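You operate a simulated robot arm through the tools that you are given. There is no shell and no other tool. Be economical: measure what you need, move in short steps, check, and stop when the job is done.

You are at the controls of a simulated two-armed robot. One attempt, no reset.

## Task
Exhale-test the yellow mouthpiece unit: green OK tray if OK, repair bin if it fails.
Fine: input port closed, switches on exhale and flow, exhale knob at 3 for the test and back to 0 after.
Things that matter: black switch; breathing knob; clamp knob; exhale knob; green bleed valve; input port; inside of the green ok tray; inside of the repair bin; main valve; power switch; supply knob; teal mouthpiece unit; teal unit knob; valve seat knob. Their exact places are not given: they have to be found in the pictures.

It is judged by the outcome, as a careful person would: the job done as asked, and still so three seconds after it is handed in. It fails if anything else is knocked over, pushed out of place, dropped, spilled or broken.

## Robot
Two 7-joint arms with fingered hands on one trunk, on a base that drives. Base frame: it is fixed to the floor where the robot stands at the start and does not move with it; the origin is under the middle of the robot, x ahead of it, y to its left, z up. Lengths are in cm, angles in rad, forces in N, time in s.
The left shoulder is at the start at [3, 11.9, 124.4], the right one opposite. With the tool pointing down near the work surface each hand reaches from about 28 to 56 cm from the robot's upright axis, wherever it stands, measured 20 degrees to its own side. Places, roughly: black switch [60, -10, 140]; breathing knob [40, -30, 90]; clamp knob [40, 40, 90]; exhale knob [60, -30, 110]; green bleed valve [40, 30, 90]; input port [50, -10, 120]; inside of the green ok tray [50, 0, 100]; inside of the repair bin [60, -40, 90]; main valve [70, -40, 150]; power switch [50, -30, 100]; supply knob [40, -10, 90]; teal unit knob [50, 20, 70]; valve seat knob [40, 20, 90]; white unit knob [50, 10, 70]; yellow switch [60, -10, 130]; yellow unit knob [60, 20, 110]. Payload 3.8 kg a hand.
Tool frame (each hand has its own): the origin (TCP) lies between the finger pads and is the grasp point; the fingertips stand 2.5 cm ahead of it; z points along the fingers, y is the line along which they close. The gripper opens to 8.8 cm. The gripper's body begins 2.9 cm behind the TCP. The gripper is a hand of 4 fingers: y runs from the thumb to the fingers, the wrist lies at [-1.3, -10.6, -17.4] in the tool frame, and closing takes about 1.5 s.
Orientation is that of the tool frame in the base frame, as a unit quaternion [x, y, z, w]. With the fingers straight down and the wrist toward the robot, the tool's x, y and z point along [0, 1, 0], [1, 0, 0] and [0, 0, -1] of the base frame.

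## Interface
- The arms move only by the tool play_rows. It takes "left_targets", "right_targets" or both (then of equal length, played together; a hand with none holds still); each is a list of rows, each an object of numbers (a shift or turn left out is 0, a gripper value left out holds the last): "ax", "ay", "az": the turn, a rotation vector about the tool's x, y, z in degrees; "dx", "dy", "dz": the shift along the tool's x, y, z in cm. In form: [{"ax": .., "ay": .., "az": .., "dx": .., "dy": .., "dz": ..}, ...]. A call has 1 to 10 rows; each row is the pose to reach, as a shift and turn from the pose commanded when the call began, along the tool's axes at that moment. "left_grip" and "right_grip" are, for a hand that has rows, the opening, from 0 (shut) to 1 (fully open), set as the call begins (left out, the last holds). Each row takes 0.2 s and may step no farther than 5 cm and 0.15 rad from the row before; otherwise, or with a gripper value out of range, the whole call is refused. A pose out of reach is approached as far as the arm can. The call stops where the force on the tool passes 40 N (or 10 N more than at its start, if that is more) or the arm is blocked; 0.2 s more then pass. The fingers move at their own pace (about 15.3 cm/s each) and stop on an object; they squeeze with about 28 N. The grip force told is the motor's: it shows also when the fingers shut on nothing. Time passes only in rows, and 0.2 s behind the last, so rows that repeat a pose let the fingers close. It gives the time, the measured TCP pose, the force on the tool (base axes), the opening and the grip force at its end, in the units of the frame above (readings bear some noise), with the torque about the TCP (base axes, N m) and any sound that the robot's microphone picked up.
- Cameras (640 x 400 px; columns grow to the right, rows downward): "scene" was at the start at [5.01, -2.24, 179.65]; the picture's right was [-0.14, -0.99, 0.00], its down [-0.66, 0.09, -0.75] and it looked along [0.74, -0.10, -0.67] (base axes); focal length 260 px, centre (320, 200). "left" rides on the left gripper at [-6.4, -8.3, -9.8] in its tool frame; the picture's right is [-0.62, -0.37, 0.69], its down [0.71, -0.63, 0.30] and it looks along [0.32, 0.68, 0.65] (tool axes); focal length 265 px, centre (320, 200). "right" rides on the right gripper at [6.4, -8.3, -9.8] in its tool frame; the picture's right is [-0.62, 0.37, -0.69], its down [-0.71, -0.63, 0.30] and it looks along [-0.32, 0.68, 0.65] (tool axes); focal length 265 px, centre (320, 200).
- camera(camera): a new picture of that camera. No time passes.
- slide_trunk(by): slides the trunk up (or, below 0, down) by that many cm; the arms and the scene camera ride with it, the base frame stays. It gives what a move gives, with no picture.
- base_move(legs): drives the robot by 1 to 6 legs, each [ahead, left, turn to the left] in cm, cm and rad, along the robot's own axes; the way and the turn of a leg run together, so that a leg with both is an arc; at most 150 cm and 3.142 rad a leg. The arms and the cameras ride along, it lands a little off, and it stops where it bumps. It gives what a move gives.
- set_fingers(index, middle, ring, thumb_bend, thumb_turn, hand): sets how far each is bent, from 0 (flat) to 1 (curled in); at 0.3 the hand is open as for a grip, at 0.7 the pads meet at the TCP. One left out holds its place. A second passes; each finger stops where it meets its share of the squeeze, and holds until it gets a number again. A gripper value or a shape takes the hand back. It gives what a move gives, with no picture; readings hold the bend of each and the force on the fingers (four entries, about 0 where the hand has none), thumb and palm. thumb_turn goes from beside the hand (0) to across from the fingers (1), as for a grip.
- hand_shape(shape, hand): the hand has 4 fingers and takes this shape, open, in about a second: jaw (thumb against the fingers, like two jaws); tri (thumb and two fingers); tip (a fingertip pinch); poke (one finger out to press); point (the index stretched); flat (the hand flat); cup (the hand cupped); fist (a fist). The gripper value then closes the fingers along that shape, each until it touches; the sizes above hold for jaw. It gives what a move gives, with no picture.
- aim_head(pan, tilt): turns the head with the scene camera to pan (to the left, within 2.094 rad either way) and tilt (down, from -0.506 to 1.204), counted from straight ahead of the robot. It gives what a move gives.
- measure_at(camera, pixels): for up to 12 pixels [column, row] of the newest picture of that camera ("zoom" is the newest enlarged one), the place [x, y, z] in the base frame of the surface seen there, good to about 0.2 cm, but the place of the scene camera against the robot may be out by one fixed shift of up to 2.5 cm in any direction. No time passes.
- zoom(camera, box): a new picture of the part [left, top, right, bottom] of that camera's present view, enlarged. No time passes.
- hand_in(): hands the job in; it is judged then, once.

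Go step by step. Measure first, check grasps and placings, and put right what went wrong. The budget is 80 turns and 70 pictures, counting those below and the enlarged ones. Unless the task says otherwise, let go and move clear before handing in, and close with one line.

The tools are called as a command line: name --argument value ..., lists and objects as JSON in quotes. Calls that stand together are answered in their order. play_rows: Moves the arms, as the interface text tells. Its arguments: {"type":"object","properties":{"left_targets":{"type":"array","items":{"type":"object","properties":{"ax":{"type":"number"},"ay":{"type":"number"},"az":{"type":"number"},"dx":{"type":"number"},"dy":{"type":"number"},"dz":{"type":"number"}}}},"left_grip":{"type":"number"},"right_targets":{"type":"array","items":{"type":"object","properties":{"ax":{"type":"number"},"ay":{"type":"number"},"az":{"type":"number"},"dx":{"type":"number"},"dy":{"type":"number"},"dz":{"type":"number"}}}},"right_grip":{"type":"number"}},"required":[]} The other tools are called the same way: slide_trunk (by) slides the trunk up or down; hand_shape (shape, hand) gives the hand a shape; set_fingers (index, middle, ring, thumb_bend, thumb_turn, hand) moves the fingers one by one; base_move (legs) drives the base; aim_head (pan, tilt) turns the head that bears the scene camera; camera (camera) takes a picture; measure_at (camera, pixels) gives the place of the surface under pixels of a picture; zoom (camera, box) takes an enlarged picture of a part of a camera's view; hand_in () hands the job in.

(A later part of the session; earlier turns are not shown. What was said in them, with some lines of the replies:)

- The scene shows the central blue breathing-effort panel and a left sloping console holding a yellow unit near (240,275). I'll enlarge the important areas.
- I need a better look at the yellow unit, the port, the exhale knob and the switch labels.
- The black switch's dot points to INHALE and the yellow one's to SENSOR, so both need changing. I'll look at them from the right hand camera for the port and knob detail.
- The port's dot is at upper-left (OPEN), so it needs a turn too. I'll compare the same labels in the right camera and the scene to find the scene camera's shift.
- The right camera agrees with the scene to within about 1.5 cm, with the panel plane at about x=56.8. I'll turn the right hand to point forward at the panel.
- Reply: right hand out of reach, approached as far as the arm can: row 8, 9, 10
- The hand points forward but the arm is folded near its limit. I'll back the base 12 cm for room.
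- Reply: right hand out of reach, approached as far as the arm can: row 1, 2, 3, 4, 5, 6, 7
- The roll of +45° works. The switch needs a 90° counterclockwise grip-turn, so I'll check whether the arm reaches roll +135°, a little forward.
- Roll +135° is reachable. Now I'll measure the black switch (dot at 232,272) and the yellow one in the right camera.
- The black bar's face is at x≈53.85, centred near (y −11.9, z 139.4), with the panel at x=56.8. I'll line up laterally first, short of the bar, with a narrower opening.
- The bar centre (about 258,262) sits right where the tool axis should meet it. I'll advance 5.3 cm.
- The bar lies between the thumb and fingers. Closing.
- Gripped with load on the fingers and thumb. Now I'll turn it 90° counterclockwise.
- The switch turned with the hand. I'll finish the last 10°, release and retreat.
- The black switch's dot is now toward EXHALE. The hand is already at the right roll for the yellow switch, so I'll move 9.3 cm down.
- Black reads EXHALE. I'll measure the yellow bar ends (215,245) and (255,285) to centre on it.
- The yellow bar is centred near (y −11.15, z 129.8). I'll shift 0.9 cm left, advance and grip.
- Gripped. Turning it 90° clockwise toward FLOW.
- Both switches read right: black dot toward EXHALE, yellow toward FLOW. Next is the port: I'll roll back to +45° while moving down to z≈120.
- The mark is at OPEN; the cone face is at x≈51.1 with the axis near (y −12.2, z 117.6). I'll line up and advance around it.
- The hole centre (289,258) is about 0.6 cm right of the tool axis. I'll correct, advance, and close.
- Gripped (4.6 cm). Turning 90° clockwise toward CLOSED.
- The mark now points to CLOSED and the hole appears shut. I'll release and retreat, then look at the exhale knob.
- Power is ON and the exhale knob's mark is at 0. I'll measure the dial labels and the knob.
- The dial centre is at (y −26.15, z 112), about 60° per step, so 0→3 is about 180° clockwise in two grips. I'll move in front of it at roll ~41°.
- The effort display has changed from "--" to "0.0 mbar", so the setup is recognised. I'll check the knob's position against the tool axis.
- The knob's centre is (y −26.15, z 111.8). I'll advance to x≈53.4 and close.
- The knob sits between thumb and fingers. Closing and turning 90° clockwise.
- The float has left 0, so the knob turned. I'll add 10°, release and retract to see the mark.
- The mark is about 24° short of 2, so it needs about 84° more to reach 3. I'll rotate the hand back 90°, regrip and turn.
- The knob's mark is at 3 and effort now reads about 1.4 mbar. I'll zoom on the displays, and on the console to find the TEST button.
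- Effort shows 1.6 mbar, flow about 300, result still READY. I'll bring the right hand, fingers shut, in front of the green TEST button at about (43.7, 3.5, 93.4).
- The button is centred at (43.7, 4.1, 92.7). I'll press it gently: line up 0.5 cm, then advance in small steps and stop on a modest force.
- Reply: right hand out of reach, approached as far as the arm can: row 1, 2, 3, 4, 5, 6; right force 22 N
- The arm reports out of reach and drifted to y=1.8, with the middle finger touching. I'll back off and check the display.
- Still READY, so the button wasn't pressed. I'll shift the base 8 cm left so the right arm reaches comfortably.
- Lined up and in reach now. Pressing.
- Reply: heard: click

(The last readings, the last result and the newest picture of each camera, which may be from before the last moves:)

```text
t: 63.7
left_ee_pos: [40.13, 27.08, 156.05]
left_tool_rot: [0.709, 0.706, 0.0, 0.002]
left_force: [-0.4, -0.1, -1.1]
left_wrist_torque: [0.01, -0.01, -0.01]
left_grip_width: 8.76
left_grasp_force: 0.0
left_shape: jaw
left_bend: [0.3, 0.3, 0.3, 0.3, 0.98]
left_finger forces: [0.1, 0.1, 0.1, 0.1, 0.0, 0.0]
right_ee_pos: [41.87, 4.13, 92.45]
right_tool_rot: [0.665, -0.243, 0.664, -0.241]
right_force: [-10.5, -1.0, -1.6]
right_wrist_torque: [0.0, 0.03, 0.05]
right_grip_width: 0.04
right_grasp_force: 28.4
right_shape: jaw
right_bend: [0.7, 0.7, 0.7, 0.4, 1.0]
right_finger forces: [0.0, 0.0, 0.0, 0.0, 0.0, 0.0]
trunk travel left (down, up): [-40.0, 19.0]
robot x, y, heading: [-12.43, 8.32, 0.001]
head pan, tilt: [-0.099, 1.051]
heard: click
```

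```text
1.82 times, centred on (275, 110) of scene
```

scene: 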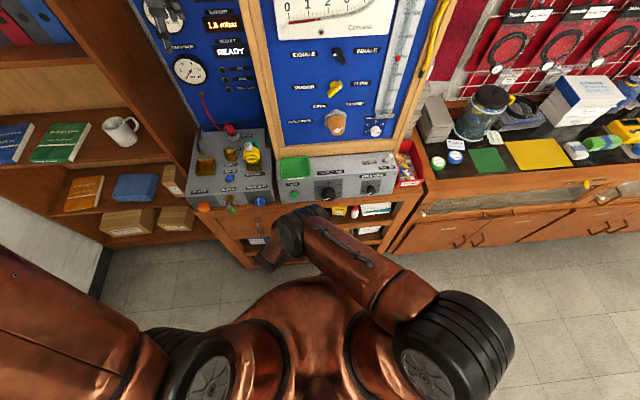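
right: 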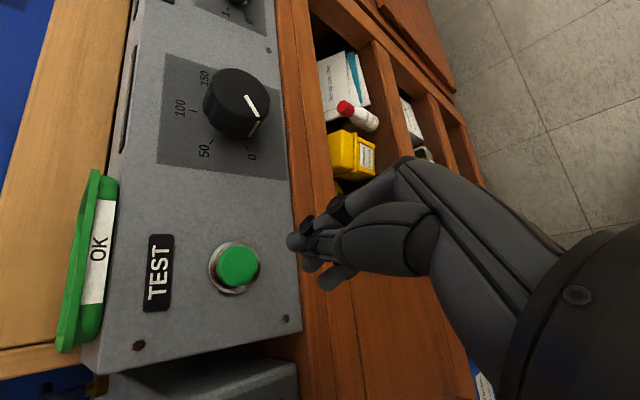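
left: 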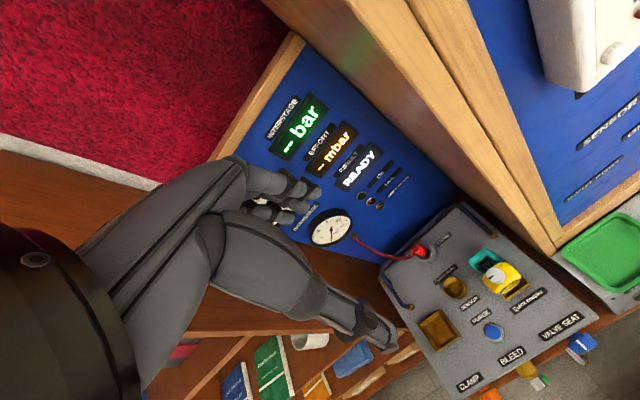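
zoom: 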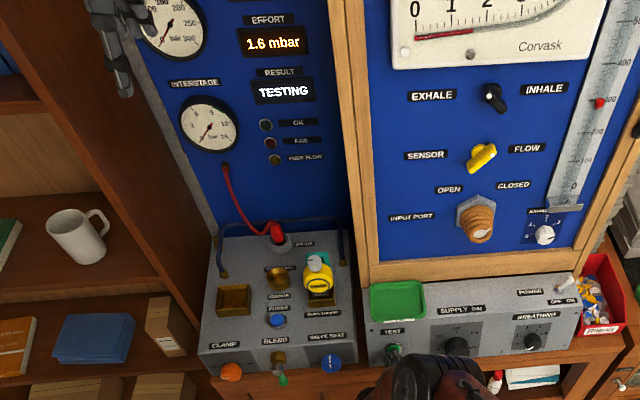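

A click was heard and the display shows TESTING. I'll back off and wait for the result.

play_rows --right_targets '[{"dz": -2}, {"dz": -6}, {"dz": -8}, {"dz": -8}, {"dz": -8}, {"dz": -8}, {"dz": -8}, {"dz": -8}, {"dz": -8}, {"dz": -8}]'

play_rows --right_targets '[{}, {}, {}, {}, {}, {}, {}, {}, {}, {}]'

zoom --camera "scene" --box '[130, 0, 420, 220]'

```text
t: 65.9
left_ee_pos: [40.28, 27.07, 155.98]
left_tool_rot: [0.709, 0.705, 0.0, 0.001]
left_force: [0.7, 0.3, 0.1]
left_wrist_torque: [0.01, 0.0, 0.01]
left_grip_width: 8.75
left_grasp_force: 0.0
left_shape: jaw
left_bend: [0.3, 0.3, 0.3, 0.3, 0.98]
left_finger forces: [0.1, 0.1, 0.0, 0.0, 0.0, 0.0]
right_ee_pos: [33.96, 4.28, 92.48]
right_tool_rot: [0.665, -0.241, 0.664, -0.241]
right_force: [0.4, -0.4, 0.0]
right_wrist_torque: [-0.02, 0.01, 0.0]
right_grip_width: 0.02
right_grasp_force: 27.9
right_shape: jaw
right_bend: [0.7, 0.7, 0.7, 0.41, 1.0]
right_finger forces: [0.0, 0.0, 0.1, 0.1, 0.0, 0.1]
trunk travel left (down, up): [-40.0, 19.0]
robot x, y, heading: [-12.31, 8.21, 0.004]
head pan, tilt: [-0.099, 1.051]
```

```text
t: 68.1
left_ee_pos: [40.29, 27.06, 156.06]
left_tool_rot: [0.708, 0.707, 0.0, 0.001]
left_force: [-0.1, -0.2, 0.0]
left_wrist_torque: [0.02, 0.01, 0.01]
left_grip_width: 8.74
left_grasp_force: 0.0
left_shape: jaw
left_bend: [0.3, 0.3, 0.3, 0.3, 0.98]
left_finger forces: [0.0, 0.0, 0.0, 0.0, 0.0, 0.1]
right_ee_pos: [34.03, 4.23, 92.51]
right_tool_rot: [0.665, -0.242, 0.664, -0.242]
right_force: [0.6, 0.6, -0.2]
right_wrist_torque: [0.04, -0.03, -0.01]
right_grip_width: 0.0
right_grasp_force: 28.2
right_shape: jaw
right_bend: [0.7, 0.7, 0.7, 0.41, 1.0]
right_finger forces: [0.1, 0.0, 0.0, 0.1, 0.0, 0.1]
trunk travel left (down, up): [-40.0, 19.0]
robot x, y, heading: [-12.36, 7.93, -0.003]
head pan, tilt: [-0.099, 1.051]
```

```text
1.82 times, centred on (275, 110) of scene
```

zoom: 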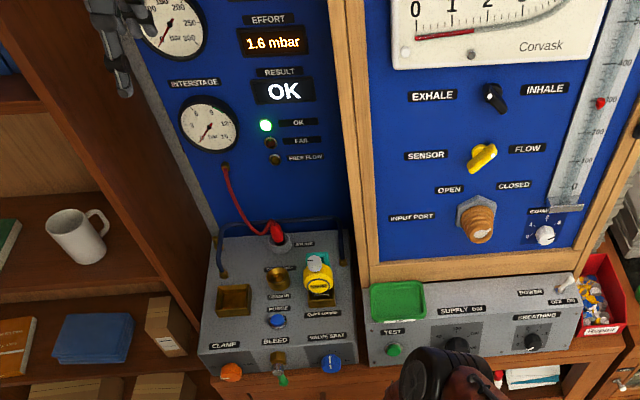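

Result: OK (green lamp). Now the exhale knob back to 0: I'll shift the base back right and return the hand to the knob.

base_move --legs '[[0, -8, 0]]'

play_rows --right_targets '[{"dx": 4.2, "dy": 0.6}, {"dx": 8.4, "dy": 1.2}, {"dx": 12.6, "dy": 1.9}, {"dx": 16.8, "dy": 2.6}, {"dx": 21, "dy": 3.2}, {"dx": 25.2, "dy": 3.9}, {"dx": 29.1, "dy": 4.5}, {"dx": 29.1, "dy": 4.5, "dz": 4}, {"dx": 29.1, "dy": 4.5, "dz": 8}, {"dx": 29.1, "dy": 4.5, "dz": 12}]' --right_grip 0.55

camera --camera "right"

```text
t: 69.2
left_ee_pos: [40.28, 18.84, 156.18]
left_tool_rot: [0.708, 0.707, 0.001, 0.0]
left_force: [0.0, -0.7, 0.4]
left_wrist_torque: [-0.01, -0.01, -0.04]
left_grip_width: 8.78
left_grasp_force: 0.0
left_shape: jaw
left_bend: [0.3, 0.3, 0.3, 0.3, 0.98]
left_finger forces: [0.0, 0.1, 0.0, 0.0, 0.0, 0.0]
right_ee_pos: [33.95, -3.75, 92.55]
right_tool_rot: [0.664, -0.243, 0.665, -0.242]
right_force: [-0.2, 0.8, 0.1]
right_wrist_torque: [0.0, -0.01, -0.01]
right_grip_width: 0.0
right_grasp_force: 27.8
right_shape: jaw
right_bend: [0.7, 0.7, 0.7, 0.41, 1.0]
right_finger forces: [0.0, 0.1, 0.0, 0.1, 0.0, 0.1]
trunk travel left (down, up): [-40.0, 19.0]
robot x, y, heading: [-12.13, 0.26, -0.001]
head pan, tilt: [-0.099, 1.051]
```

```text
t: 71.4
left_ee_pos: [40.36, 19.05, 156.0]
left_tool_rot: [0.709, 0.705, 0.0, 0.0]
left_force: [-0.1, 0.4, 0.2]
left_wrist_torque: [-0.01, 0.0, -0.02]
left_grip_width: 8.74
left_grasp_force: 0.0
left_shape: jaw
left_bend: [0.3, 0.3, 0.3, 0.3, 0.98]
left_finger forces: [0.0, 0.1, 0.0, 0.1, 0.1, 0.1]
right_ee_pos: [45.92, -25.71, 111.76]
right_tool_rot: [0.665, -0.242, 0.664, -0.242]
right_force: [0.7, 0.2, -0.3]
right_wrist_torque: [-0.01, 0.0, -0.03]
right_grip_width: 4.8
right_grasp_force: 0.0
right_shape: jaw
right_bend: [0.74, 0.43, 0.39, 0.67, 1.0]
right_finger forces: [0.0, 0.1, 0.0, 0.0, 0.0, 0.1]
trunk travel left (down, up): [-40.0, 19.0]
robot x, y, heading: [-12.05, -0.02, -0.007]
head pan, tilt: [-0.099, 1.051]
```

```text
15 pictures are left
```

right: 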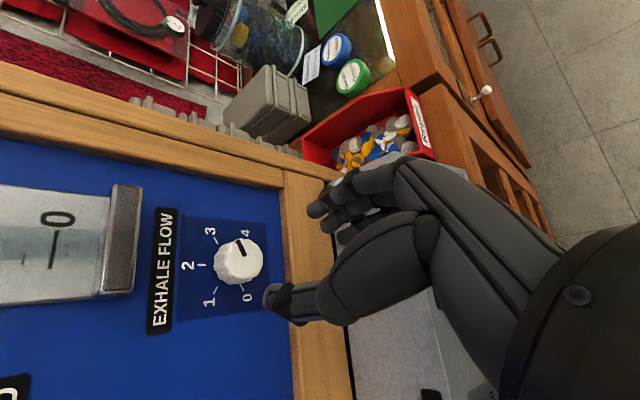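

Lined up on the knob. Grip, turn 90° counterclockwise, release, roll back.

play_rows --right_targets '[{"dx": 0.2, "dy": 0.2, "dz": 2.5}, {"dx": 0.2, "dy": 0.2, "dz": 5}, {"dx": 0.2, "dy": 0.2, "dz": 7.4}, {"dx": 0.2, "dy": 0.2, "dz": 7.4}]'

play_rows --right_targets '[{}, {}, {}, {}, {}, {}, {}]' --right_grip 0.0

play_rows --right_targets '[{"az": -8.5}, {"az": -17}, {"az": -25.5}, {"az": -34}, {"az": -42.5}, {"az": -51}, {"az": -59.5}, {"az": -68}, {"az": -76.5}, {"az": -85}]'

play_rows --right_targets '[{"az": -5}, {"az": -5}]'

play_rows --right_targets '[{}, {}, {}, {"dz": -2}, {"dz": -4}, {"dz": -5}]' --right_grip 0.55

play_rows --right_targets '[{"az": 8.5}, {"az": 17}, {"az": 25.5}, {"az": 34}, {"az": 42.5}, {"az": 51}, {"az": 59.5}, {"az": 68}, {"az": 76.5}, {"az": 85}]'

zoom --camera "right" --box '[160, 170, 320, 310]'

```text
t: 72.4
left_ee_pos: [40.19, 19.11, 156.17]
left_tool_rot: [0.708, 0.706, 0.0, 0.001]
left_force: [-0.4, 0.1, 0.3]
left_wrist_torque: [0.01, -0.03, -0.01]
left_grip_width: 8.76
left_grasp_force: 0.0
left_shape: jaw
left_bend: [0.3, 0.3, 0.3, 0.3, 0.98]
left_finger forces: [0.1, 0.0, 0.1, 0.0, 0.0, 0.1]
right_ee_pos: [53.6, -26.09, 111.83]
right_tool_rot: [0.664, -0.242, 0.665, -0.24]
right_force: [-0.1, -1.1, 0.0]
right_wrist_torque: [-0.01, -0.02, -0.02]
right_grip_width: 4.8
right_grasp_force: 0.1
right_shape: jaw
right_bend: [0.74, 0.43, 0.39, 0.67, 1.0]
right_finger forces: [0.0, 0.0, 0.0, 0.0, 0.0, 0.0]
trunk travel left (down, up): [-40.0, 19.0]
robot x, y, heading: [-12.15, -0.08, -0.0]
head pan, tilt: [-0.099, 1.051]
```

```text
t: 74.0
left_ee_pos: [40.29, 19.19, 156.04]
left_tool_rot: [0.708, 0.706, -0.001, 0.0]
left_force: [-0.4, -0.6, 0.3]
left_wrist_torque: [-0.02, -0.01, -0.03]
left_grip_width: 8.76
left_grasp_force: 0.1
left_shape: jaw
left_bend: [0.3, 0.3, 0.3, 0.3, 0.98]
left_finger forces: [0.0, 0.0, 0.1, 0.1, 0.1, 0.0]
right_ee_pos: [53.45, -26.16, 111.99]
right_tool_rot: [0.664, -0.242, 0.665, -0.241]
right_force: [1.7, 3.1, 3.5]
right_wrist_torque: [0.01, -0.05, 0.01]
right_grip_width: 2.7
right_grasp_force: 27.7
right_shape: jaw
right_bend: [0.74, 0.53, 0.58, 0.74, 1.0]
right_finger forces: [14.4, 7.5, 0.0, 0.1, 25.3, 0.1]
trunk travel left (down, up): [-40.0, 19.0]
robot x, y, heading: [-12.38, 0.24, -0.003]
head pan, tilt: [-0.099, 1.051]
```

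```text
t: 76.2
left_ee_pos: [40.47, 19.06, 156.08]
left_tool_rot: [0.708, 0.706, -0.001, 0.001]
left_force: [0.3, -0.6, -0.4]
left_wrist_torque: [0.01, 0.01, -0.01]
left_grip_width: 8.78
left_grasp_force: 0.0
left_shape: jaw
left_bend: [0.3, 0.3, 0.3, 0.3, 0.98]
left_finger forces: [0.0, 0.0, 0.0, 0.0, 0.1, 0.1]
right_ee_pos: [53.54, -26.24, 111.69]
right_tool_rot: [0.654, 0.271, 0.652, 0.271]
right_force: [2.0, 2.4, -6.4]
right_wrist_torque: [0.05, 0.06, 0.0]
right_grip_width: 2.68
right_grasp_force: 27.9
right_shape: jaw
right_bend: [0.74, 0.53, 0.58, 0.74, 1.0]
right_finger forces: [13.9, 8.4, 0.1, 0.1, 27.1, 0.0]
trunk travel left (down, up): [-40.0, 19.0]
robot x, y, heading: [-12.26, 0.32, -0.004]
head pan, tilt: [-0.099, 1.051]
```

```text
t: 76.8
left_ee_pos: [40.32, 19.28, 155.99]
left_tool_rot: [0.709, 0.706, -0.001, 0.001]
left_force: [-0.8, -0.8, -0.4]
left_wrist_torque: [0.01, -0.02, 0.03]
left_grip_width: 8.73
left_grasp_force: 0.1
left_shape: jaw
left_bend: [0.3, 0.3, 0.3, 0.3, 0.98]
left_finger forces: [0.0, 0.0, 0.0, 0.0, 0.0, 0.0]
right_ee_pos: [53.38, -26.05, 111.74]
right_tool_rot: [0.642, 0.299, 0.64, 0.299]
right_force: [-0.1, 0.8, -8.4]
right_wrist_torque: [0.03, 0.14, 0.04]
right_grip_width: 2.67
right_grasp_force: 27.5
right_shape: jaw
right_bend: [0.74, 0.53, 0.58, 0.74, 1.0]
right_finger forces: [13.8, 8.4, 0.1, 0.0, 28.4, 0.0]
trunk travel left (down, up): [-40.0, 19.0]
robot x, y, heading: [-12.35, 0.08, -0.0]
head pan, tilt: [-0.099, 1.051]
```

```text
t: 78.2
left_ee_pos: [40.32, 19.2, 155.99]
left_tool_rot: [0.708, 0.706, 0.0, 0.001]
left_force: [0.0, 0.3, -0.3]
left_wrist_torque: [0.02, -0.01, 0.0]
left_grip_width: 8.73
left_grasp_force: 0.2
left_shape: jaw
left_bend: [0.3, 0.3, 0.3, 0.3, 0.98]
left_finger forces: [0.1, 0.0, 0.0, 0.0, 0.0, 0.0]
right_ee_pos: [48.41, -26.03, 111.98]
right_tool_rot: [0.641, 0.299, 0.641, 0.299]
right_force: [-0.4, 1.0, 0.1]
right_wrist_torque: [-0.02, -0.01, 0.0]
right_grip_width: 4.8
right_grasp_force: 0.1
right_shape: jaw
right_bend: [0.74, 0.43, 0.39, 0.67, 1.0]
right_finger forces: [0.1, 0.1, 0.0, 0.0, 0.1, 0.0]
trunk travel left (down, up): [-40.0, 19.0]
robot x, y, heading: [-12.29, 0.15, 0.002]
head pan, tilt: [-0.099, 1.051]
```

```text
t: 80.4
left_ee_pos: [40.31, 19.02, 155.92]
left_tool_rot: [0.709, 0.706, 0.0, 0.001]
left_force: [-0.8, 0.2, -1.0]
left_wrist_torque: [-0.01, 0.01, -0.03]
left_grip_width: 8.76
left_grasp_force: 0.1
left_shape: jaw
left_bend: [0.3, 0.3, 0.3, 0.3, 0.98]
left_finger forces: [0.0, 0.0, 0.0, 0.0, 0.0, 0.0]
right_ee_pos: [48.44, -26.09, 111.88]
right_tool_rot: [0.674, -0.214, 0.674, -0.214]
right_force: [-0.1, -0.1, 0.2]
right_wrist_torque: [0.0, -0.04, 0.01]
right_grip_width: 4.79
right_grasp_force: 0.1
right_shape: jaw
right_bend: [0.74, 0.43, 0.39, 0.67, 1.0]
right_finger forces: [0.0, 0.0, 0.0, 0.0, 0.0, 0.0]
trunk travel left (down, up): [-40.0, 19.0]
robot x, y, heading: [-12.18, 0.57, 0.001]
head pan, tilt: [-0.099, 1.051]
```

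```text
2.86 times, centred on (240, 240) of right
```

zoom: 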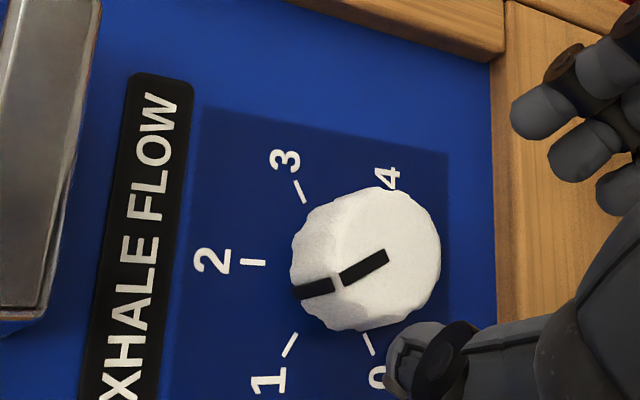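

The mark is about 29° before 2, so about 91° more to reach 0. Regrip and turn.

play_rows --right_targets '[{"az": 5}, {"az": 8, "dz": 2}, {"az": 8, "dz": 4}, {"az": 8, "dz": 5}, {"az": 8, "dz": 5}]'

play_rows --right_targets '[{}, {}, {}, {}, {}, {}, {}]' --right_grip 0.0

play_rows --right_targets '[{"az": -8.5}, {"az": -17}, {"az": -25.5}, {"az": -34}, {"az": -42.5}, {"az": -51}, {"az": -59.5}, {"az": -68}, {"az": -76.5}, {"az": -85}]'

play_rows --right_targets '[{"az": -7}, {"az": -7}]'

play_rows --right_targets '[{}, {}, {}, {"dz": -2}, {"dz": -5}, {"dz": -9}, {"dz": -13}]' --right_grip 0.55

zoom --camera "right" --box '[130, 160, 290, 330]'

```text
t: 81.6
left_ee_pos: [40.31, 18.99, 156.02]
left_tool_rot: [0.708, 0.706, 0.0, 0.001]
left_force: [-1.0, -0.4, 0.7]
left_wrist_torque: [-0.01, 0.0, 0.01]
left_grip_width: 8.77
left_grasp_force: 0.1
left_shape: jaw
left_bend: [0.3, 0.3, 0.3, 0.3, 0.98]
left_finger forces: [0.0, 0.1, 0.1, 0.1, 0.0, 0.1]
right_ee_pos: [53.53, -26.2, 111.81]
right_tool_rot: [0.658, -0.26, 0.657, -0.259]
right_force: [-0.6, 0.3, 0.8]
right_wrist_torque: [0.0, 0.0, -0.03]
right_grip_width: 4.81
right_grasp_force: 0.0
right_shape: jaw
right_bend: [0.74, 0.43, 0.39, 0.67, 1.0]
right_finger forces: [0.1, 0.0, 0.1, 0.1, 0.0, 0.0]
trunk travel left (down, up): [-40.0, 19.0]
robot x, y, heading: [-11.81, 0.04, 0.001]
head pan, tilt: [-0.099, 1.051]
```

```text
t: 83.2
left_ee_pos: [40.31, 19.12, 155.96]
left_tool_rot: [0.709, 0.706, 0.0, 0.0]
left_force: [-0.2, -0.2, 0.3]
left_wrist_torque: [-0.04, 0.01, -0.01]
left_grip_width: 8.73
left_grasp_force: 0.1
left_shape: jaw
left_bend: [0.3, 0.3, 0.3, 0.3, 0.98]
left_finger forces: [0.0, 0.1, 0.1, 0.0, 0.0, 0.0]
right_ee_pos: [53.42, -25.95, 111.9]
right_tool_rot: [0.658, -0.26, 0.658, -0.259]
right_force: [1.7, 2.2, 3.7]
right_wrist_torque: [0.02, -0.07, 0.02]
right_grip_width: 2.63
right_grasp_force: 28.0
right_shape: jaw
right_bend: [0.74, 0.53, 0.57, 0.74, 1.0]
right_finger forces: [14.2, 7.4, 0.0, 0.0, 25.9, 0.0]
trunk travel left (down, up): [-40.0, 19.0]
robot x, y, heading: [-12.02, 0.09, -0.007]
head pan, tilt: [-0.099, 1.051]
```

```text
t: 85.4
left_ee_pos: [40.5, 19.09, 155.98]
left_tool_rot: [0.708, 0.706, -0.001, 0.001]
left_force: [-0.4, 0.1, 0.2]
left_wrist_torque: [0.02, 0.04, -0.05]
left_grip_width: 8.78
left_grasp_force: 0.1
left_shape: jaw
left_bend: [0.3, 0.3, 0.3, 0.3, 0.98]
left_finger forces: [0.1, 0.0, 0.0, 0.0, 0.0, 0.1]
right_ee_pos: [53.37, -26.2, 111.88]
right_tool_rot: [0.662, 0.253, 0.657, 0.255]
right_force: [2.3, 5.1, -10.1]
right_wrist_torque: [0.06, 0.13, 0.04]
right_grip_width: 2.56
right_grasp_force: 28.4
right_shape: jaw
right_bend: [0.74, 0.54, 0.57, 0.74, 1.0]
right_finger forces: [12.8, 8.1, 0.0, 0.0, 29.6, 0.0]
trunk travel left (down, up): [-40.0, 19.0]
robot x, y, heading: [-12.22, 0.46, -0.001]
head pan, tilt: [-0.099, 1.051]
```

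```text
t: 86.0
left_ee_pos: [40.65, 19.07, 155.94]
left_tool_rot: [0.708, 0.706, 0.0, 0.0]
left_force: [0.2, -0.4, -0.7]
left_wrist_torque: [0.03, 0.02, -0.03]
left_grip_width: 8.74
left_grasp_force: 0.0
left_shape: jaw
left_bend: [0.3, 0.3, 0.3, 0.3, 0.98]
left_finger forces: [0.0, 0.1, 0.1, 0.0, 0.0, 0.0]
right_ee_pos: [53.44, -26.23, 111.8]
right_tool_rot: [0.645, 0.294, 0.641, 0.295]
right_force: [1.8, 2.2, -11.6]
right_wrist_torque: [0.11, 0.2, 0.04]
right_grip_width: 2.56
right_grasp_force: 27.9
right_shape: jaw
right_bend: [0.74, 0.54, 0.57, 0.74, 1.0]
right_finger forces: [12.5, 8.2, 0.1, 0.0, 30.1, 0.0]
trunk travel left (down, up): [-40.0, 19.0]
robot x, y, heading: [-12.03, 0.47, 0.001]
head pan, tilt: [-0.099, 1.051]
```

```text
t: 87.6
left_ee_pos: [40.32, 19.3, 156.06]
left_tool_rot: [0.709, 0.706, -0.001, 0.002]
left_force: [-0.7, 0.4, 0.2]
left_wrist_torque: [0.0, -0.04, 0.0]
left_grip_width: 8.76
left_grasp_force: 0.0
left_shape: jaw
left_bend: [0.3, 0.3, 0.3, 0.3, 0.98]
left_finger forces: [0.0, 0.1, 0.0, 0.0, 0.0, 0.1]
right_ee_pos: [40.34, -26.02, 112.12]
right_tool_rot: [0.642, 0.295, 0.643, 0.294]
right_force: [-0.8, -0.3, -0.6]
right_wrist_torque: [0.0, -0.03, 0.01]
right_grip_width: 4.81
right_grasp_force: 0.0
right_shape: jaw
right_bend: [0.74, 0.42, 0.39, 0.67, 1.0]
right_finger forces: [0.1, 0.0, 0.0, 0.0, 0.0, 0.0]
trunk travel left (down, up): [-40.0, 19.0]
robot x, y, heading: [-12.12, 0.18, -0.002]
head pan, tilt: [-0.099, 1.051]
```

```text
2.35 times, centred on (210, 245) of right
```

zoom: 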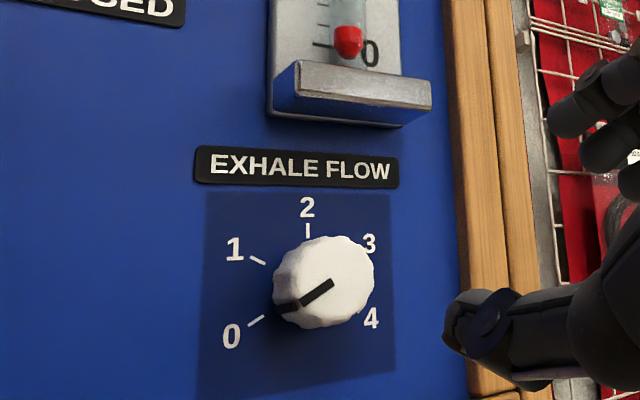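

The knob is back at 0 with no flow. Now the left hand for the yellow unit; I'll look from the left camera.

camera --camera "left"

```text
12 pictures are left
```

left: 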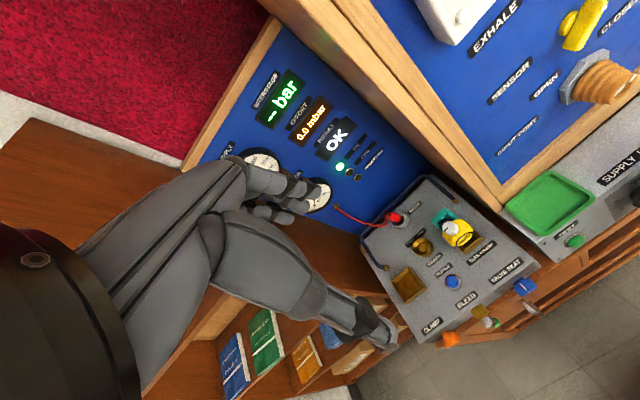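

measure_at --camera "left" --pixels '[[450, 227], [459, 238], [442, 215], [466, 246], [469, 230], [448, 240], [530, 205], [565, 180], [585, 205], [550, 228], [549, 204], [432, 262]]'

zoom --camera "left" --box '[400, 180, 500, 280]'

```text
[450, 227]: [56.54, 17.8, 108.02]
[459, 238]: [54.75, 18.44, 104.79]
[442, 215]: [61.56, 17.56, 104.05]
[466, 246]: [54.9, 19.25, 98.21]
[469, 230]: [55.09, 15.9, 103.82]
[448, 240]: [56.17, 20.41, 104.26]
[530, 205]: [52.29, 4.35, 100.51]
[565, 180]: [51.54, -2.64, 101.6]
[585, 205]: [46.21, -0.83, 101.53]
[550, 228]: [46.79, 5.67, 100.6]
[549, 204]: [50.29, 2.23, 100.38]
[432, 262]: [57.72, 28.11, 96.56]
```

```text
4.00 times, centred on (450, 230) of left
```

zoom: 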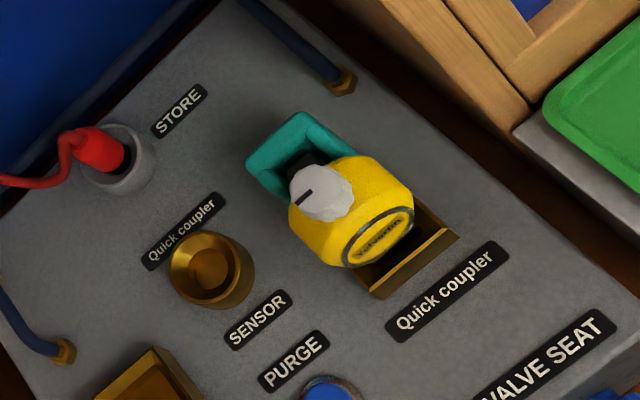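

The yellow body spans y 15.9–20.4, x≈54.7–58.5, top z≈106, with a knob to z≈108 and the teal mouthpiece behind. I'll bring the left hand down with a yaw so that it closes along y with the wrist to the left.

play_rows --left_targets '[{"az": 8.5, "dz": 2.5}, {"az": 17, "dz": 5}, {"az": 25.5, "dz": 7.5}, {"az": 34, "dz": 10}, {"az": 42.5, "dz": 12.5}, {"az": 51, "dz": 15}, {"az": 59.5, "dz": 17.5}, {"az": 68, "dz": 20}, {"az": 76.5, "dz": 22.5}, {"az": 85, "dz": 25}]'

play_rows --left_targets '[{"az": 5}, {"az": 5}]'

play_rows --left_targets '[{"ay": 8}, {"ay": 16}, {"ay": 24}, {"ay": 32}, {"ay": 40}, {"ay": 48}, {"ay": 55}, {"ay": 55}]'

```text
t: 89.8
left_ee_pos: [40.48, 19.0, 130.83]
left_tool_rot: [0.999, 0.04, 0.0, 0.001]
left_force: [0.3, 0.1, -0.1]
left_wrist_torque: [-0.01, 0.01, 0.03]
left_grip_width: 8.76
left_grasp_force: 0.1
left_shape: jaw
left_bend: [0.3, 0.3, 0.3, 0.3, 0.98]
left_finger forces: [0.0, 0.0, 0.0, 0.0, 0.0, 0.0]
right_ee_pos: [40.59, -25.98, 111.94]
right_tool_rot: [0.644, 0.293, 0.643, 0.294]
right_force: [0.2, 0.1, -0.1]
right_wrist_torque: [0.03, 0.0, -0.01]
right_grip_width: 4.83
right_grasp_force: 0.0
right_shape: jaw
right_bend: [0.74, 0.42, 0.39, 0.67, 1.0]
right_finger forces: [0.0, 0.0, 0.0, 0.0, 0.1, 0.1]
trunk travel left (down, up): [-40.0, 19.0]
robot x, y, heading: [-12.09, 0.41, -0.004]
head pan, tilt: [-0.099, 1.051]
```

```text
t: 90.4
left_ee_pos: [40.38, 19.16, 130.93]
left_tool_rot: [1.0, -0.002, 0.001, 0.001]
left_force: [-0.1, 0.4, 0.8]
left_wrist_torque: [0.0, -0.04, 0.0]
left_grip_width: 8.75
left_grasp_force: 0.1
left_shape: jaw
left_bend: [0.3, 0.3, 0.3, 0.3, 0.98]
left_finger forces: [0.0, 0.0, 0.1, 0.0, 0.1, 0.0]
right_ee_pos: [40.54, -26.11, 112.03]
right_tool_rot: [0.644, 0.293, 0.643, 0.294]
right_force: [0.5, -0.3, -0.9]
right_wrist_torque: [0.01, -0.03, 0.01]
right_grip_width: 4.82
right_grasp_force: 0.1
right_shape: jaw
right_bend: [0.74, 0.42, 0.39, 0.67, 1.0]
right_finger forces: [0.0, 0.1, 0.0, 0.0, 0.1, 0.0]
trunk travel left (down, up): [-40.0, 19.0]
robot x, y, heading: [-11.98, 0.34, -0.003]
head pan, tilt: [-0.099, 1.051]
```

```text
t: 92.2
left_ee_pos: [40.38, 18.97, 130.9]
left_tool_rot: [0.886, -0.001, 0.463, 0.002]
left_force: [0.1, -0.6, -0.4]
left_wrist_torque: [0.0, -0.01, -0.01]
left_grip_width: 8.77
left_grasp_force: 0.1
left_shape: jaw
left_bend: [0.3, 0.3, 0.3, 0.3, 0.98]
left_finger forces: [0.1, 0.0, 0.0, 0.0, 0.1, 0.1]
right_ee_pos: [40.44, -26.17, 111.96]
right_tool_rot: [0.644, 0.293, 0.643, 0.294]
right_force: [0.0, 0.8, -0.8]
right_wrist_torque: [-0.01, 0.0, 0.03]
right_grip_width: 4.82
right_grasp_force: 0.0
right_shape: jaw
right_bend: [0.74, 0.42, 0.39, 0.67, 1.0]
right_finger forces: [0.0, 0.0, 0.0, 0.0, 0.0, 0.1]
trunk travel left (down, up): [-40.0, 19.0]
robot x, y, heading: [-11.95, 0.34, 0.003]
head pan, tilt: [-0.099, 1.051]
```

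Orientation is as planned. Down to the hover point in front of the unit.

play_rows --left_targets '[{"dx": -2.7, "dy": 0.2, "dz": 3.4}, {"dx": -5.4, "dy": 0.4, "dz": 6.8}, {"dx": -8.2, "dy": 0.6, "dz": 10.2}, {"dx": -10.9, "dy": 0.8, "dz": 13.6}, {"dx": -13.6, "dy": 0.9, "dz": 17}, {"dx": -13.6, "dy": 0.9, "dz": 17}]'

camera --camera "left"

```text
t: 93.6
left_ee_pos: [46.51, 17.95, 110.05]
left_tool_rot: [0.886, -0.001, 0.463, 0.001]
left_force: [-0.5, 0.0, -1.0]
left_wrist_torque: [0.01, 0.0, -0.02]
left_grip_width: 8.78
left_grasp_force: 0.1
left_shape: jaw
left_bend: [0.3, 0.3, 0.3, 0.3, 0.98]
left_finger forces: [0.1, 0.0, 0.1, 0.0, 0.0, 0.1]
right_ee_pos: [40.41, -26.0, 111.86]
right_tool_rot: [0.644, 0.293, 0.643, 0.294]
right_force: [-1.0, 0.6, 0.1]
right_wrist_torque: [0.01, -0.02, 0.03]
right_grip_width: 4.81
right_grasp_force: 0.0
right_shape: jaw
right_bend: [0.74, 0.42, 0.39, 0.67, 1.0]
right_finger forces: [0.0, 0.0, 0.0, 0.1, 0.1, 0.1]
trunk travel left (down, up): [-40.0, 19.0]
robot x, y, heading: [-11.89, 0.46, -0.002]
head pan, tilt: [-0.099, 1.051]
```

```text
10 pictures are left
```

left: 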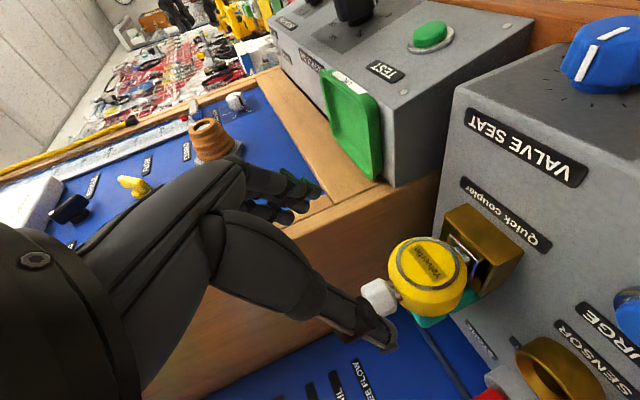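

The unit is clearly visible (yellow body around (430,275)). I'll measure its edges and the tray's corners.

measure_at --camera "left" --pixels '[[425, 268], [413, 243], [445, 305], [408, 290], [460, 275], [378, 297], [430, 322], [330, 80], [378, 100], [375, 175], [335, 150], [350, 120]]'

```text
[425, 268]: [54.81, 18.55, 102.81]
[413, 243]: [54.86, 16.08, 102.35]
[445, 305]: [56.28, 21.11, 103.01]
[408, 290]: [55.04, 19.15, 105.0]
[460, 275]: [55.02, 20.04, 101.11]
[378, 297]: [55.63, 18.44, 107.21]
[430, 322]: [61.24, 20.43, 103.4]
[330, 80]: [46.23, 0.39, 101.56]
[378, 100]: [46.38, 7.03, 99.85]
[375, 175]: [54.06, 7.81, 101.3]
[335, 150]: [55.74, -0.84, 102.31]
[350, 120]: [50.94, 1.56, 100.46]
```

Body centre is about (56.6, 18.4, 103.2) and the tray centre about (50, 2.5). I'll advance along the approach line.

play_rows --left_targets '[{"dx": 0.1, "dy": -0.45, "dz": 3}, {"dx": 0.1, "dy": -0.45, "dz": 6}, {"dx": 0.1, "dy": -0.45, "dz": 8.5}, {"dx": 0.1, "dy": -0.45, "dz": 10.5}, {"dx": 0.1, "dy": -0.45, "dz": 12}, {"dx": 0.1, "dy": -0.45, "dz": 12}]'

camera --camera "left"

```text
t: 95.0
left_ee_pos: [56.22, 18.46, 103.44]
left_tool_rot: [0.887, -0.001, 0.462, 0.001]
left_force: [-0.1, 0.0, -0.5]
left_wrist_torque: [0.01, -0.01, 0.0]
left_grip_width: 8.75
left_grasp_force: 0.1
left_shape: jaw
left_bend: [0.3, 0.3, 0.3, 0.3, 0.98]
left_finger forces: [0.0, 0.0, 0.0, 0.0, 0.1, 0.1]
right_ee_pos: [40.5, -26.1, 111.99]
right_tool_rot: [0.644, 0.292, 0.643, 0.294]
right_force: [-0.4, 0.2, -0.4]
right_wrist_torque: [0.02, 0.02, 0.04]
right_grip_width: 4.81
right_grasp_force: 0.1
right_shape: jaw
right_bend: [0.74, 0.42, 0.39, 0.67, 1.0]
right_finger forces: [0.0, 0.1, 0.1, 0.0, 0.1, 0.0]
trunk travel left (down, up): [-40.0, 19.0]
robot x, y, heading: [-11.99, 0.08, 0.001]
head pan, tilt: [-0.099, 1.051]
```

```text
9 pictures are left
```

left: 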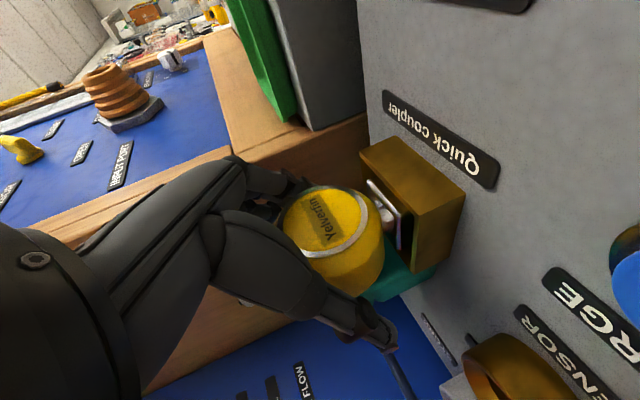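

The body is between fingers and thumb with no contact. Closing.

play_rows --left_targets '[{}, {}, {}, {}, {}, {}, {}, {}]' --left_grip 0.0

play_rows --left_targets '[{"dx": 0.8, "dz": -0.57}, {"dx": 1.64, "dz": -1.14}, {"dx": 3.3, "dz": -2.3}, {"dx": 4.9, "dz": -3.4}]'

camera --camera "left"

```text
t: 96.8
left_ee_pos: [56.29, 18.44, 103.35]
left_tool_rot: [0.887, -0.001, 0.462, 0.002]
left_force: [-0.1, 0.7, 0.1]
left_wrist_torque: [0.0, 0.01, -0.01]
left_grip_width: 5.21
left_grasp_force: 28.2
left_shape: jaw
left_bend: [0.29, 0.39, 0.4, 0.67, 1.0]
left_finger forces: [14.6, 7.7, 3.4, 0.0, 25.4, 0.0]
right_ee_pos: [40.45, -26.11, 112.03]
right_tool_rot: [0.644, 0.293, 0.643, 0.294]
right_force: [-0.1, 0.2, -0.4]
right_wrist_torque: [0.01, 0.01, 0.01]
right_grip_width: 4.83
right_grasp_force: 0.1
right_shape: jaw
right_bend: [0.74, 0.42, 0.39, 0.67, 1.0]
right_finger forces: [0.1, 0.0, 0.1, 0.0, 0.0, 0.1]
trunk travel left (down, up): [-40.0, 19.0]
robot x, y, heading: [-12.3, 0.13, -0.004]
head pan, tilt: [-0.099, 1.051]
```

```text
t: 97.8
left_ee_pos: [56.26, 18.44, 109.3]
left_tool_rot: [0.887, -0.001, 0.462, 0.002]
left_force: [-1.5, -0.3, -2.7]
left_wrist_torque: [-0.01, 0.02, -0.01]
left_grip_width: 5.16
left_grasp_force: 27.6
left_shape: jaw
left_bend: [0.29, 0.39, 0.41, 0.67, 0.99]
left_finger forces: [14.7, 7.6, 3.2, 0.0, 25.6, 0.0]
right_ee_pos: [40.41, -26.12, 112.02]
right_tool_rot: [0.643, 0.293, 0.643, 0.294]
right_force: [-0.7, 0.7, 0.7]
right_wrist_torque: [0.0, 0.06, 0.0]
right_grip_width: 4.81
right_grasp_force: 0.1
right_shape: jaw
right_bend: [0.74, 0.42, 0.39, 0.67, 1.0]
right_finger forces: [0.0, 0.0, 0.1, 0.1, 0.0, 0.0]
trunk travel left (down, up): [-40.0, 19.0]
robot x, y, heading: [-12.18, 0.08, -0.001]
head pan, tilt: [-0.099, 1.051]
```

```text
8 pictures are left
```

left: 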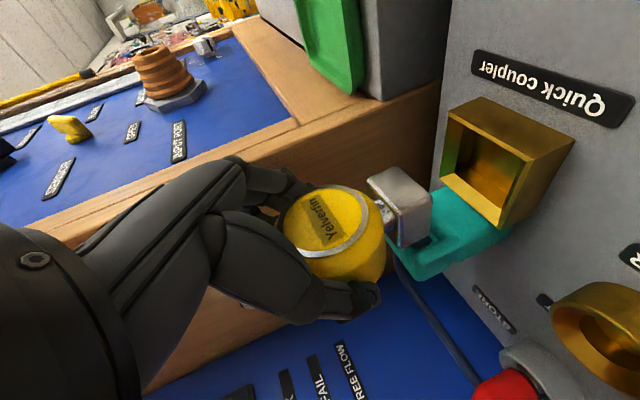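

Lifted clean: the metal plug has come out of the coupler. I'll measure how far the plug and mouthpiece hang below the grip.

measure_at --camera "left" --pixels '[[430, 215], [400, 225], [415, 190], [500, 235], [445, 245], [440, 275], [480, 225], [515, 190], [465, 190], [570, 140], [325, 225], [345, 80]]'

```text
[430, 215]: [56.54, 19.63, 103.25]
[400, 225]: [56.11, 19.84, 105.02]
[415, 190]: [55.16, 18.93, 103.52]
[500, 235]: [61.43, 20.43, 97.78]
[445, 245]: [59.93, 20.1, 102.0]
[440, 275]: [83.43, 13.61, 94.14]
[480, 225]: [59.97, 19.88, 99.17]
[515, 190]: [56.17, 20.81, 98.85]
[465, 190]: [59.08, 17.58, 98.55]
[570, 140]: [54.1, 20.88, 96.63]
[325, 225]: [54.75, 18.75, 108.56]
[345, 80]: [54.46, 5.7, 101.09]
```

The teal part may have stayed on the console rather than lifting with the unit. I'll check from the scene camera.

zoom --camera "scene" --box '[180, 90, 360, 220]'

```text
3.08 times, centred on (270, 155) of scene
```

zoom: 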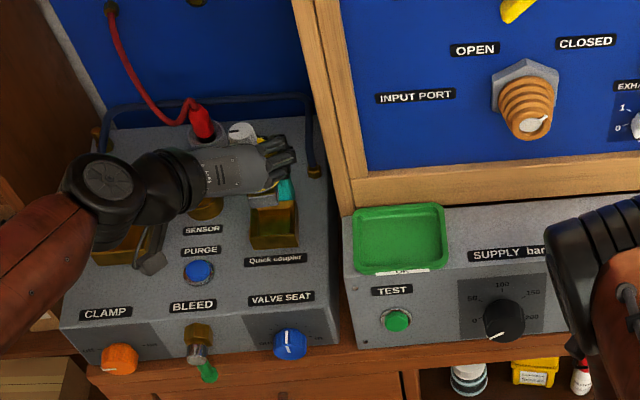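

It's ambiguous. I'll lift 5 cm more and toward the robot to see whether the teal part follows.

play_rows --left_targets '[{"dx": 2, "dz": -1.4}, {"dx": 4, "dz": -3.4}, {"dx": 4, "dz": -5.4}, {"dx": 4, "dz": -5.4}]'

camera --camera "left"

```text
t: 98.8
left_ee_pos: [54.31, 18.52, 115.78]
left_tool_rot: [0.887, -0.001, 0.462, 0.001]
left_force: [1.0, -0.2, -2.2]
left_wrist_torque: [0.01, 0.03, 0.0]
left_grip_width: 5.17
left_grasp_force: 28.4
left_shape: jaw
left_bend: [0.29, 0.4, 0.41, 0.67, 0.99]
left_finger forces: [14.7, 7.6, 3.2, 0.0, 25.6, 0.0]
right_ee_pos: [40.51, -26.18, 111.91]
right_tool_rot: [0.644, 0.294, 0.643, 0.294]
right_force: [0.8, -0.5, -0.1]
right_wrist_torque: [0.03, 0.01, 0.02]
right_grip_width: 4.82
right_grasp_force: 0.1
right_shape: jaw
right_bend: [0.74, 0.42, 0.39, 0.67, 1.0]
right_finger forces: [0.1, 0.0, 0.0, 0.0, 0.1, 0.0]
trunk travel left (down, up): [-40.0, 19.0]
robot x, y, heading: [-12.25, 0.23, 0.002]
head pan, tilt: [-0.099, 1.051]
```

```text
6 pictures are left
```

left: 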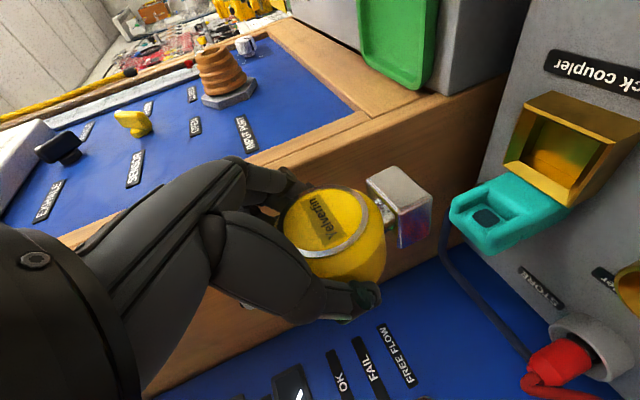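

The teal part is a fixed fitting of the coupler; the unit is only the yellow body and plug. I'll measure the plug's lower end for the placing height.

measure_at --camera "left" --pixels '[[432, 212], [430, 235], [402, 245], [402, 215], [395, 175], [370, 183], [372, 270], [400, 30], [385, 70], [432, 20], [362, 20], [430, 80]]'

```text
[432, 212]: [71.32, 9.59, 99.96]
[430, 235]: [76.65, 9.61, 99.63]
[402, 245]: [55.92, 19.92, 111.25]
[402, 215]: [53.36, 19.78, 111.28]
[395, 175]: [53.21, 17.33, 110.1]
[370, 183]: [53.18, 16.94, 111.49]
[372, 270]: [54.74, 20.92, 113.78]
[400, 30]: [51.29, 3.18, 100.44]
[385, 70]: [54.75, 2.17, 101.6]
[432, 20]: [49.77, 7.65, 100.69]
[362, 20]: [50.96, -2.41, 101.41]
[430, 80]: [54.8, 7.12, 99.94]
```

The plug bottom is about 6.3 cm below the TCP, and the tray floor is at z≈100.4. I'll pull back from the panel, carry the unit over the tray and start down.

play_rows --left_targets '[{"dx": -2.68, "dz": -3.85}, {"dx": -2.68, "dy": 3, "dz": -3.85}, {"dx": -2.68, "dy": 7, "dz": -3.85}, {"dx": -2.68, "dy": 11, "dz": -3.85}, {"dx": -2.68, "dy": 14.5, "dz": -3.85}, {"dx": -2.68, "dy": 15.9, "dz": -3.85}, {"dx": -5, "dy": 15.9, "dz": -2.24}, {"dx": -7.2, "dy": 15.9, "dz": -0.7}, {"dx": -8.4, "dy": 15.9, "dz": 0.14}, {"dx": -8.4, "dy": 15.9, "dz": 0.14}]'

zoom --camera "scene" --box '[240, 120, 360, 220]'

```text
t: 101.0
left_ee_pos: [49.54, 2.63, 108.75]
left_tool_rot: [0.887, -0.001, 0.461, 0.002]
left_force: [-0.2, -0.2, -3.0]
left_wrist_torque: [0.01, 0.02, 0.0]
left_grip_width: 5.17
left_grasp_force: 28.1
left_shape: jaw
left_bend: [0.29, 0.4, 0.41, 0.67, 0.99]
left_finger forces: [14.9, 7.6, 3.3, 0.0, 25.6, 0.0]
right_ee_pos: [40.51, -26.08, 111.84]
right_tool_rot: [0.644, 0.293, 0.643, 0.294]
right_force: [-0.3, -0.6, 0.3]
right_wrist_torque: [-0.01, -0.04, 0.02]
right_grip_width: 4.79
right_grasp_force: 0.1
right_shape: jaw
right_bend: [0.74, 0.42, 0.39, 0.67, 1.0]
right_finger forces: [0.0, 0.0, 0.0, 0.1, 0.0, 0.0]
trunk travel left (down, up): [-40.0, 19.0]
robot x, y, heading: [-12.16, 0.39, -0.004]
head pan, tilt: [-0.099, 1.051]
```

```text
4.00 times, centred on (300, 170) of scene
```

zoom: 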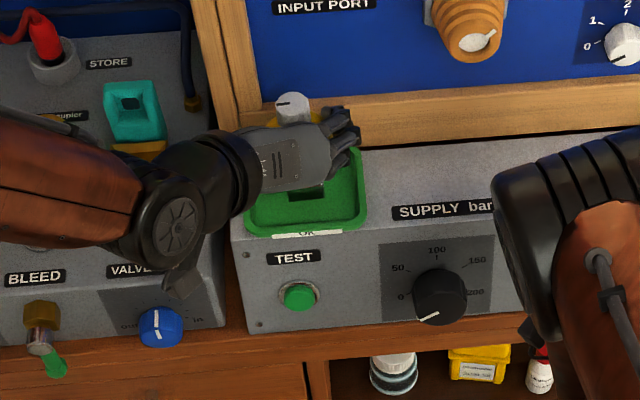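

It's over the tray. Lowering gently to contact.

play_rows --left_targets '[{"dx": -0.66, "dz": 0.46}, {"dx": -1.15, "dz": 0.8}, {"dx": -1.4, "dz": 0.97}, {"dx": -1.56, "dz": 1.08}]'

camera --camera "left"

```text
t: 102.0
left_ee_pos: [49.48, 2.65, 106.88]
left_tool_rot: [0.886, -0.001, 0.463, 0.001]
left_force: [-0.2, 0.0, -1.3]
left_wrist_torque: [-0.02, 0.01, 0.04]
left_grip_width: 5.15
left_grasp_force: 28.2
left_shape: jaw
left_bend: [0.29, 0.4, 0.41, 0.67, 0.99]
left_finger forces: [14.8, 7.7, 3.5, 0.0, 25.5, 0.1]
right_ee_pos: [40.43, -26.15, 111.92]
right_tool_rot: [0.644, 0.292, 0.642, 0.294]
right_force: [-0.7, 0.7, -0.5]
right_wrist_torque: [0.03, 0.0, 0.0]
right_grip_width: 4.8
right_grasp_force: 0.0
right_shape: jaw
right_bend: [0.74, 0.42, 0.39, 0.67, 1.0]
right_finger forces: [0.0, 0.1, 0.0, 0.0, 0.0, 0.0]
trunk travel left (down, up): [-40.0, 19.0]
robot x, y, heading: [-12.45, 0.29, 0.001]
head pan, tilt: [-0.099, 1.051]
```

```text
4 pictures are left
```

left: 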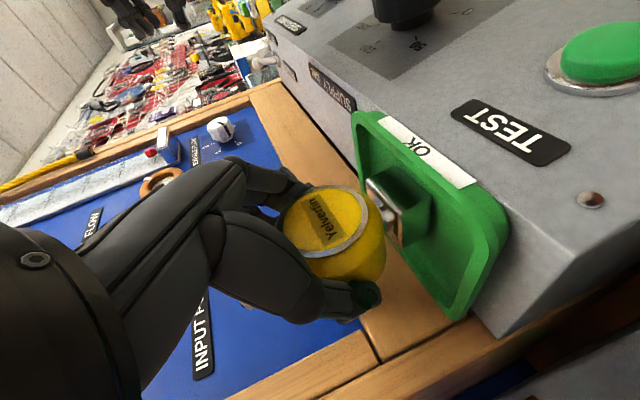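

The plug is near the tray floor, well inside. A few small steps more to touch.

play_rows --left_targets '[{"dx": -0.16, "dz": 0.11}, {"dx": -0.25, "dz": 0.17}, {"dx": -0.25, "dz": 0.17}]'

measure_at --camera "left" --pixels '[[400, 190], [400, 230], [408, 215], [430, 205], [420, 250], [455, 250]]'

```text
t: 102.8
left_ee_pos: [49.46, 2.64, 106.72]
left_tool_rot: [0.886, -0.001, 0.464, 0.002]
left_force: [-1.5, -0.2, 9.5]
left_wrist_torque: [-0.06, -0.18, 0.02]
left_grip_width: 5.14
left_grasp_force: 27.8
left_shape: jaw
left_bend: [0.29, 0.39, 0.4, 0.67, 1.0]
left_finger forces: [14.1, 9.2, 5.6, 0.1, 26.4, 0.1]
right_ee_pos: [40.38, -26.14, 112.02]
right_tool_rot: [0.644, 0.292, 0.643, 0.294]
right_force: [0.1, 0.0, 1.0]
right_wrist_torque: [0.01, -0.01, 0.03]
right_grip_width: 4.8
right_grasp_force: 0.0
right_shape: jaw
right_bend: [0.74, 0.42, 0.39, 0.67, 1.0]
right_finger forces: [0.0, 0.1, 0.1, 0.0, 0.1, 0.0]
trunk travel left (down, up): [-40.0, 19.0]
robot x, y, heading: [-12.23, 0.17, -0.0]
head pan, tilt: [-0.099, 1.051]
```

```text
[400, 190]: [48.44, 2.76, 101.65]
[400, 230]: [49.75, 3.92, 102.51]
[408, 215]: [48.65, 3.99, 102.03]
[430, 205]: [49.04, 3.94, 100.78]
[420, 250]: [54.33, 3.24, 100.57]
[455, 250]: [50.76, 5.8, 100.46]
```

Contact confirmed (force up 9.5 N). Release and withdraw along the approach.

play_rows --left_targets '[{"dx": 0.1, "dz": -0.07}, {"dx": 0.1, "dz": -0.07}]'

play_rows --left_targets '[{}, {}, {}, {}, {}, {}]' --left_grip 1.0

play_rows --left_targets '[{"dz": -1.5}, {"dz": -4}, {"dz": -8}, {"dz": -12}, {"dz": -14}]'

camera --camera "left"

```text
t: 103.4
left_ee_pos: [49.51, 2.69, 106.74]
left_tool_rot: [0.886, -0.001, 0.463, 0.002]
left_force: [0.5, -1.3, 5.3]
left_wrist_torque: [-0.06, -0.12, 0.0]
left_grip_width: 5.15
left_grasp_force: 28.1
left_shape: jaw
left_bend: [0.29, 0.39, 0.4, 0.67, 1.0]
left_finger forces: [15.0, 9.5, 5.0, 0.0, 26.3, 0.0]
right_ee_pos: [40.45, -26.18, 111.97]
right_tool_rot: [0.644, 0.293, 0.643, 0.294]
right_force: [-0.3, -0.8, -0.1]
right_wrist_torque: [0.0, 0.0, -0.02]
right_grip_width: 4.8
right_grasp_force: 0.0
right_shape: jaw
right_bend: [0.74, 0.42, 0.39, 0.67, 1.0]
right_finger forces: [0.1, 0.0, 0.0, 0.1, 0.1, 0.0]
trunk travel left (down, up): [-40.0, 19.0]
robot x, y, heading: [-12.35, 0.2, -0.003]
head pan, tilt: [-0.099, 1.051]
```

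```text
t: 104.8
left_ee_pos: [49.51, 2.69, 106.73]
left_tool_rot: [0.887, -0.001, 0.462, 0.002]
left_force: [-0.2, -1.0, 0.6]
left_wrist_torque: [0.02, 0.0, 0.02]
left_grip_width: 8.76
left_grasp_force: 0.1
left_shape: jaw
left_bend: [0.3, 0.3, 0.3, 0.3, 0.98]
left_finger forces: [0.0, 0.0, 0.0, 0.0, 0.1, 0.0]
right_ee_pos: [40.54, -26.03, 112.02]
right_tool_rot: [0.644, 0.292, 0.643, 0.293]
right_force: [0.8, 0.5, -0.2]
right_wrist_torque: [0.0, 0.0, 0.01]
right_grip_width: 4.78
right_grasp_force: 0.0
right_shape: jaw
right_bend: [0.74, 0.42, 0.39, 0.67, 1.0]
right_finger forces: [0.0, 0.1, 0.0, 0.1, 0.0, 0.0]
trunk travel left (down, up): [-40.0, 19.0]
robot x, y, heading: [-11.74, 0.27, -0.001]
head pan, tilt: [-0.099, 1.051]
```

```text
t: 106.0
left_ee_pos: [37.85, 2.87, 114.63]
left_tool_rot: [0.887, -0.001, 0.462, 0.002]
left_force: [-0.2, -0.1, 0.9]
left_wrist_torque: [0.01, 0.01, 0.04]
left_grip_width: 8.76
left_grasp_force: 0.1
left_shape: jaw
left_bend: [0.3, 0.3, 0.3, 0.3, 0.98]
left_finger forces: [0.0, 0.0, 0.0, 0.0, 0.0, 0.1]
right_ee_pos: [40.47, -26.22, 111.96]
right_tool_rot: [0.644, 0.292, 0.643, 0.293]
right_force: [0.3, 0.3, 0.5]
right_wrist_torque: [0.01, -0.02, 0.02]
right_grip_width: 4.84
right_grasp_force: 0.0
right_shape: jaw
right_bend: [0.74, 0.42, 0.39, 0.67, 1.0]
right_finger forces: [0.1, 0.0, 0.0, 0.0, 0.0, 0.0]
trunk travel left (down, up): [-40.0, 19.0]
robot x, y, heading: [-12.32, 0.32, -0.005]
head pan, tilt: [-0.099, 1.051]
```

```text
3 pictures are left
```

left: 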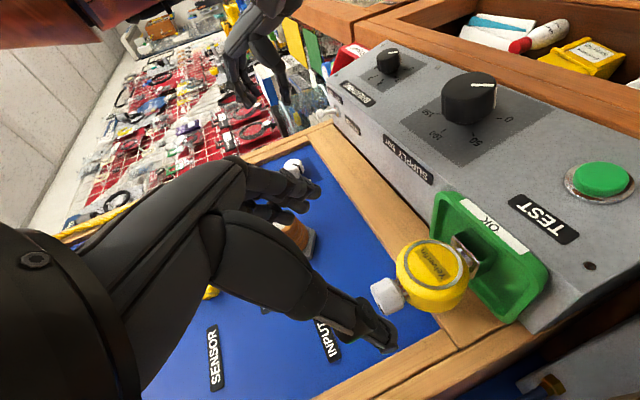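

The unit stands in the green tray (435,270). I'll take one last scene look at all the settings before handing in.

zoom --camera "scene" --box '[150, 0, 440, 210]'

```text
1.90 times, centred on (295, 105) of scene
```

zoom: 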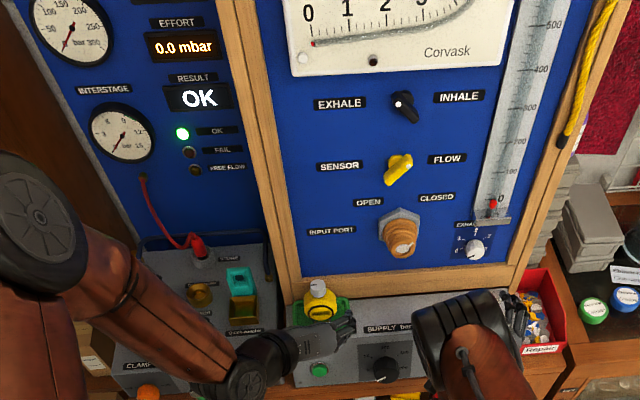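

The scene shows result OK, exhale flow at 0, the switches on EXHALE and FLOW, the port CLOSED, and the yellow unit upright in the green tray with both hands clear. Handing in.

hand_in

```text
The job is handed in.
```

The yellow unit passed the exhale test (result OK, 1.6 mbar with the exhale knob at 3). It now stands in the green OK tray, and the knob is back at 0.
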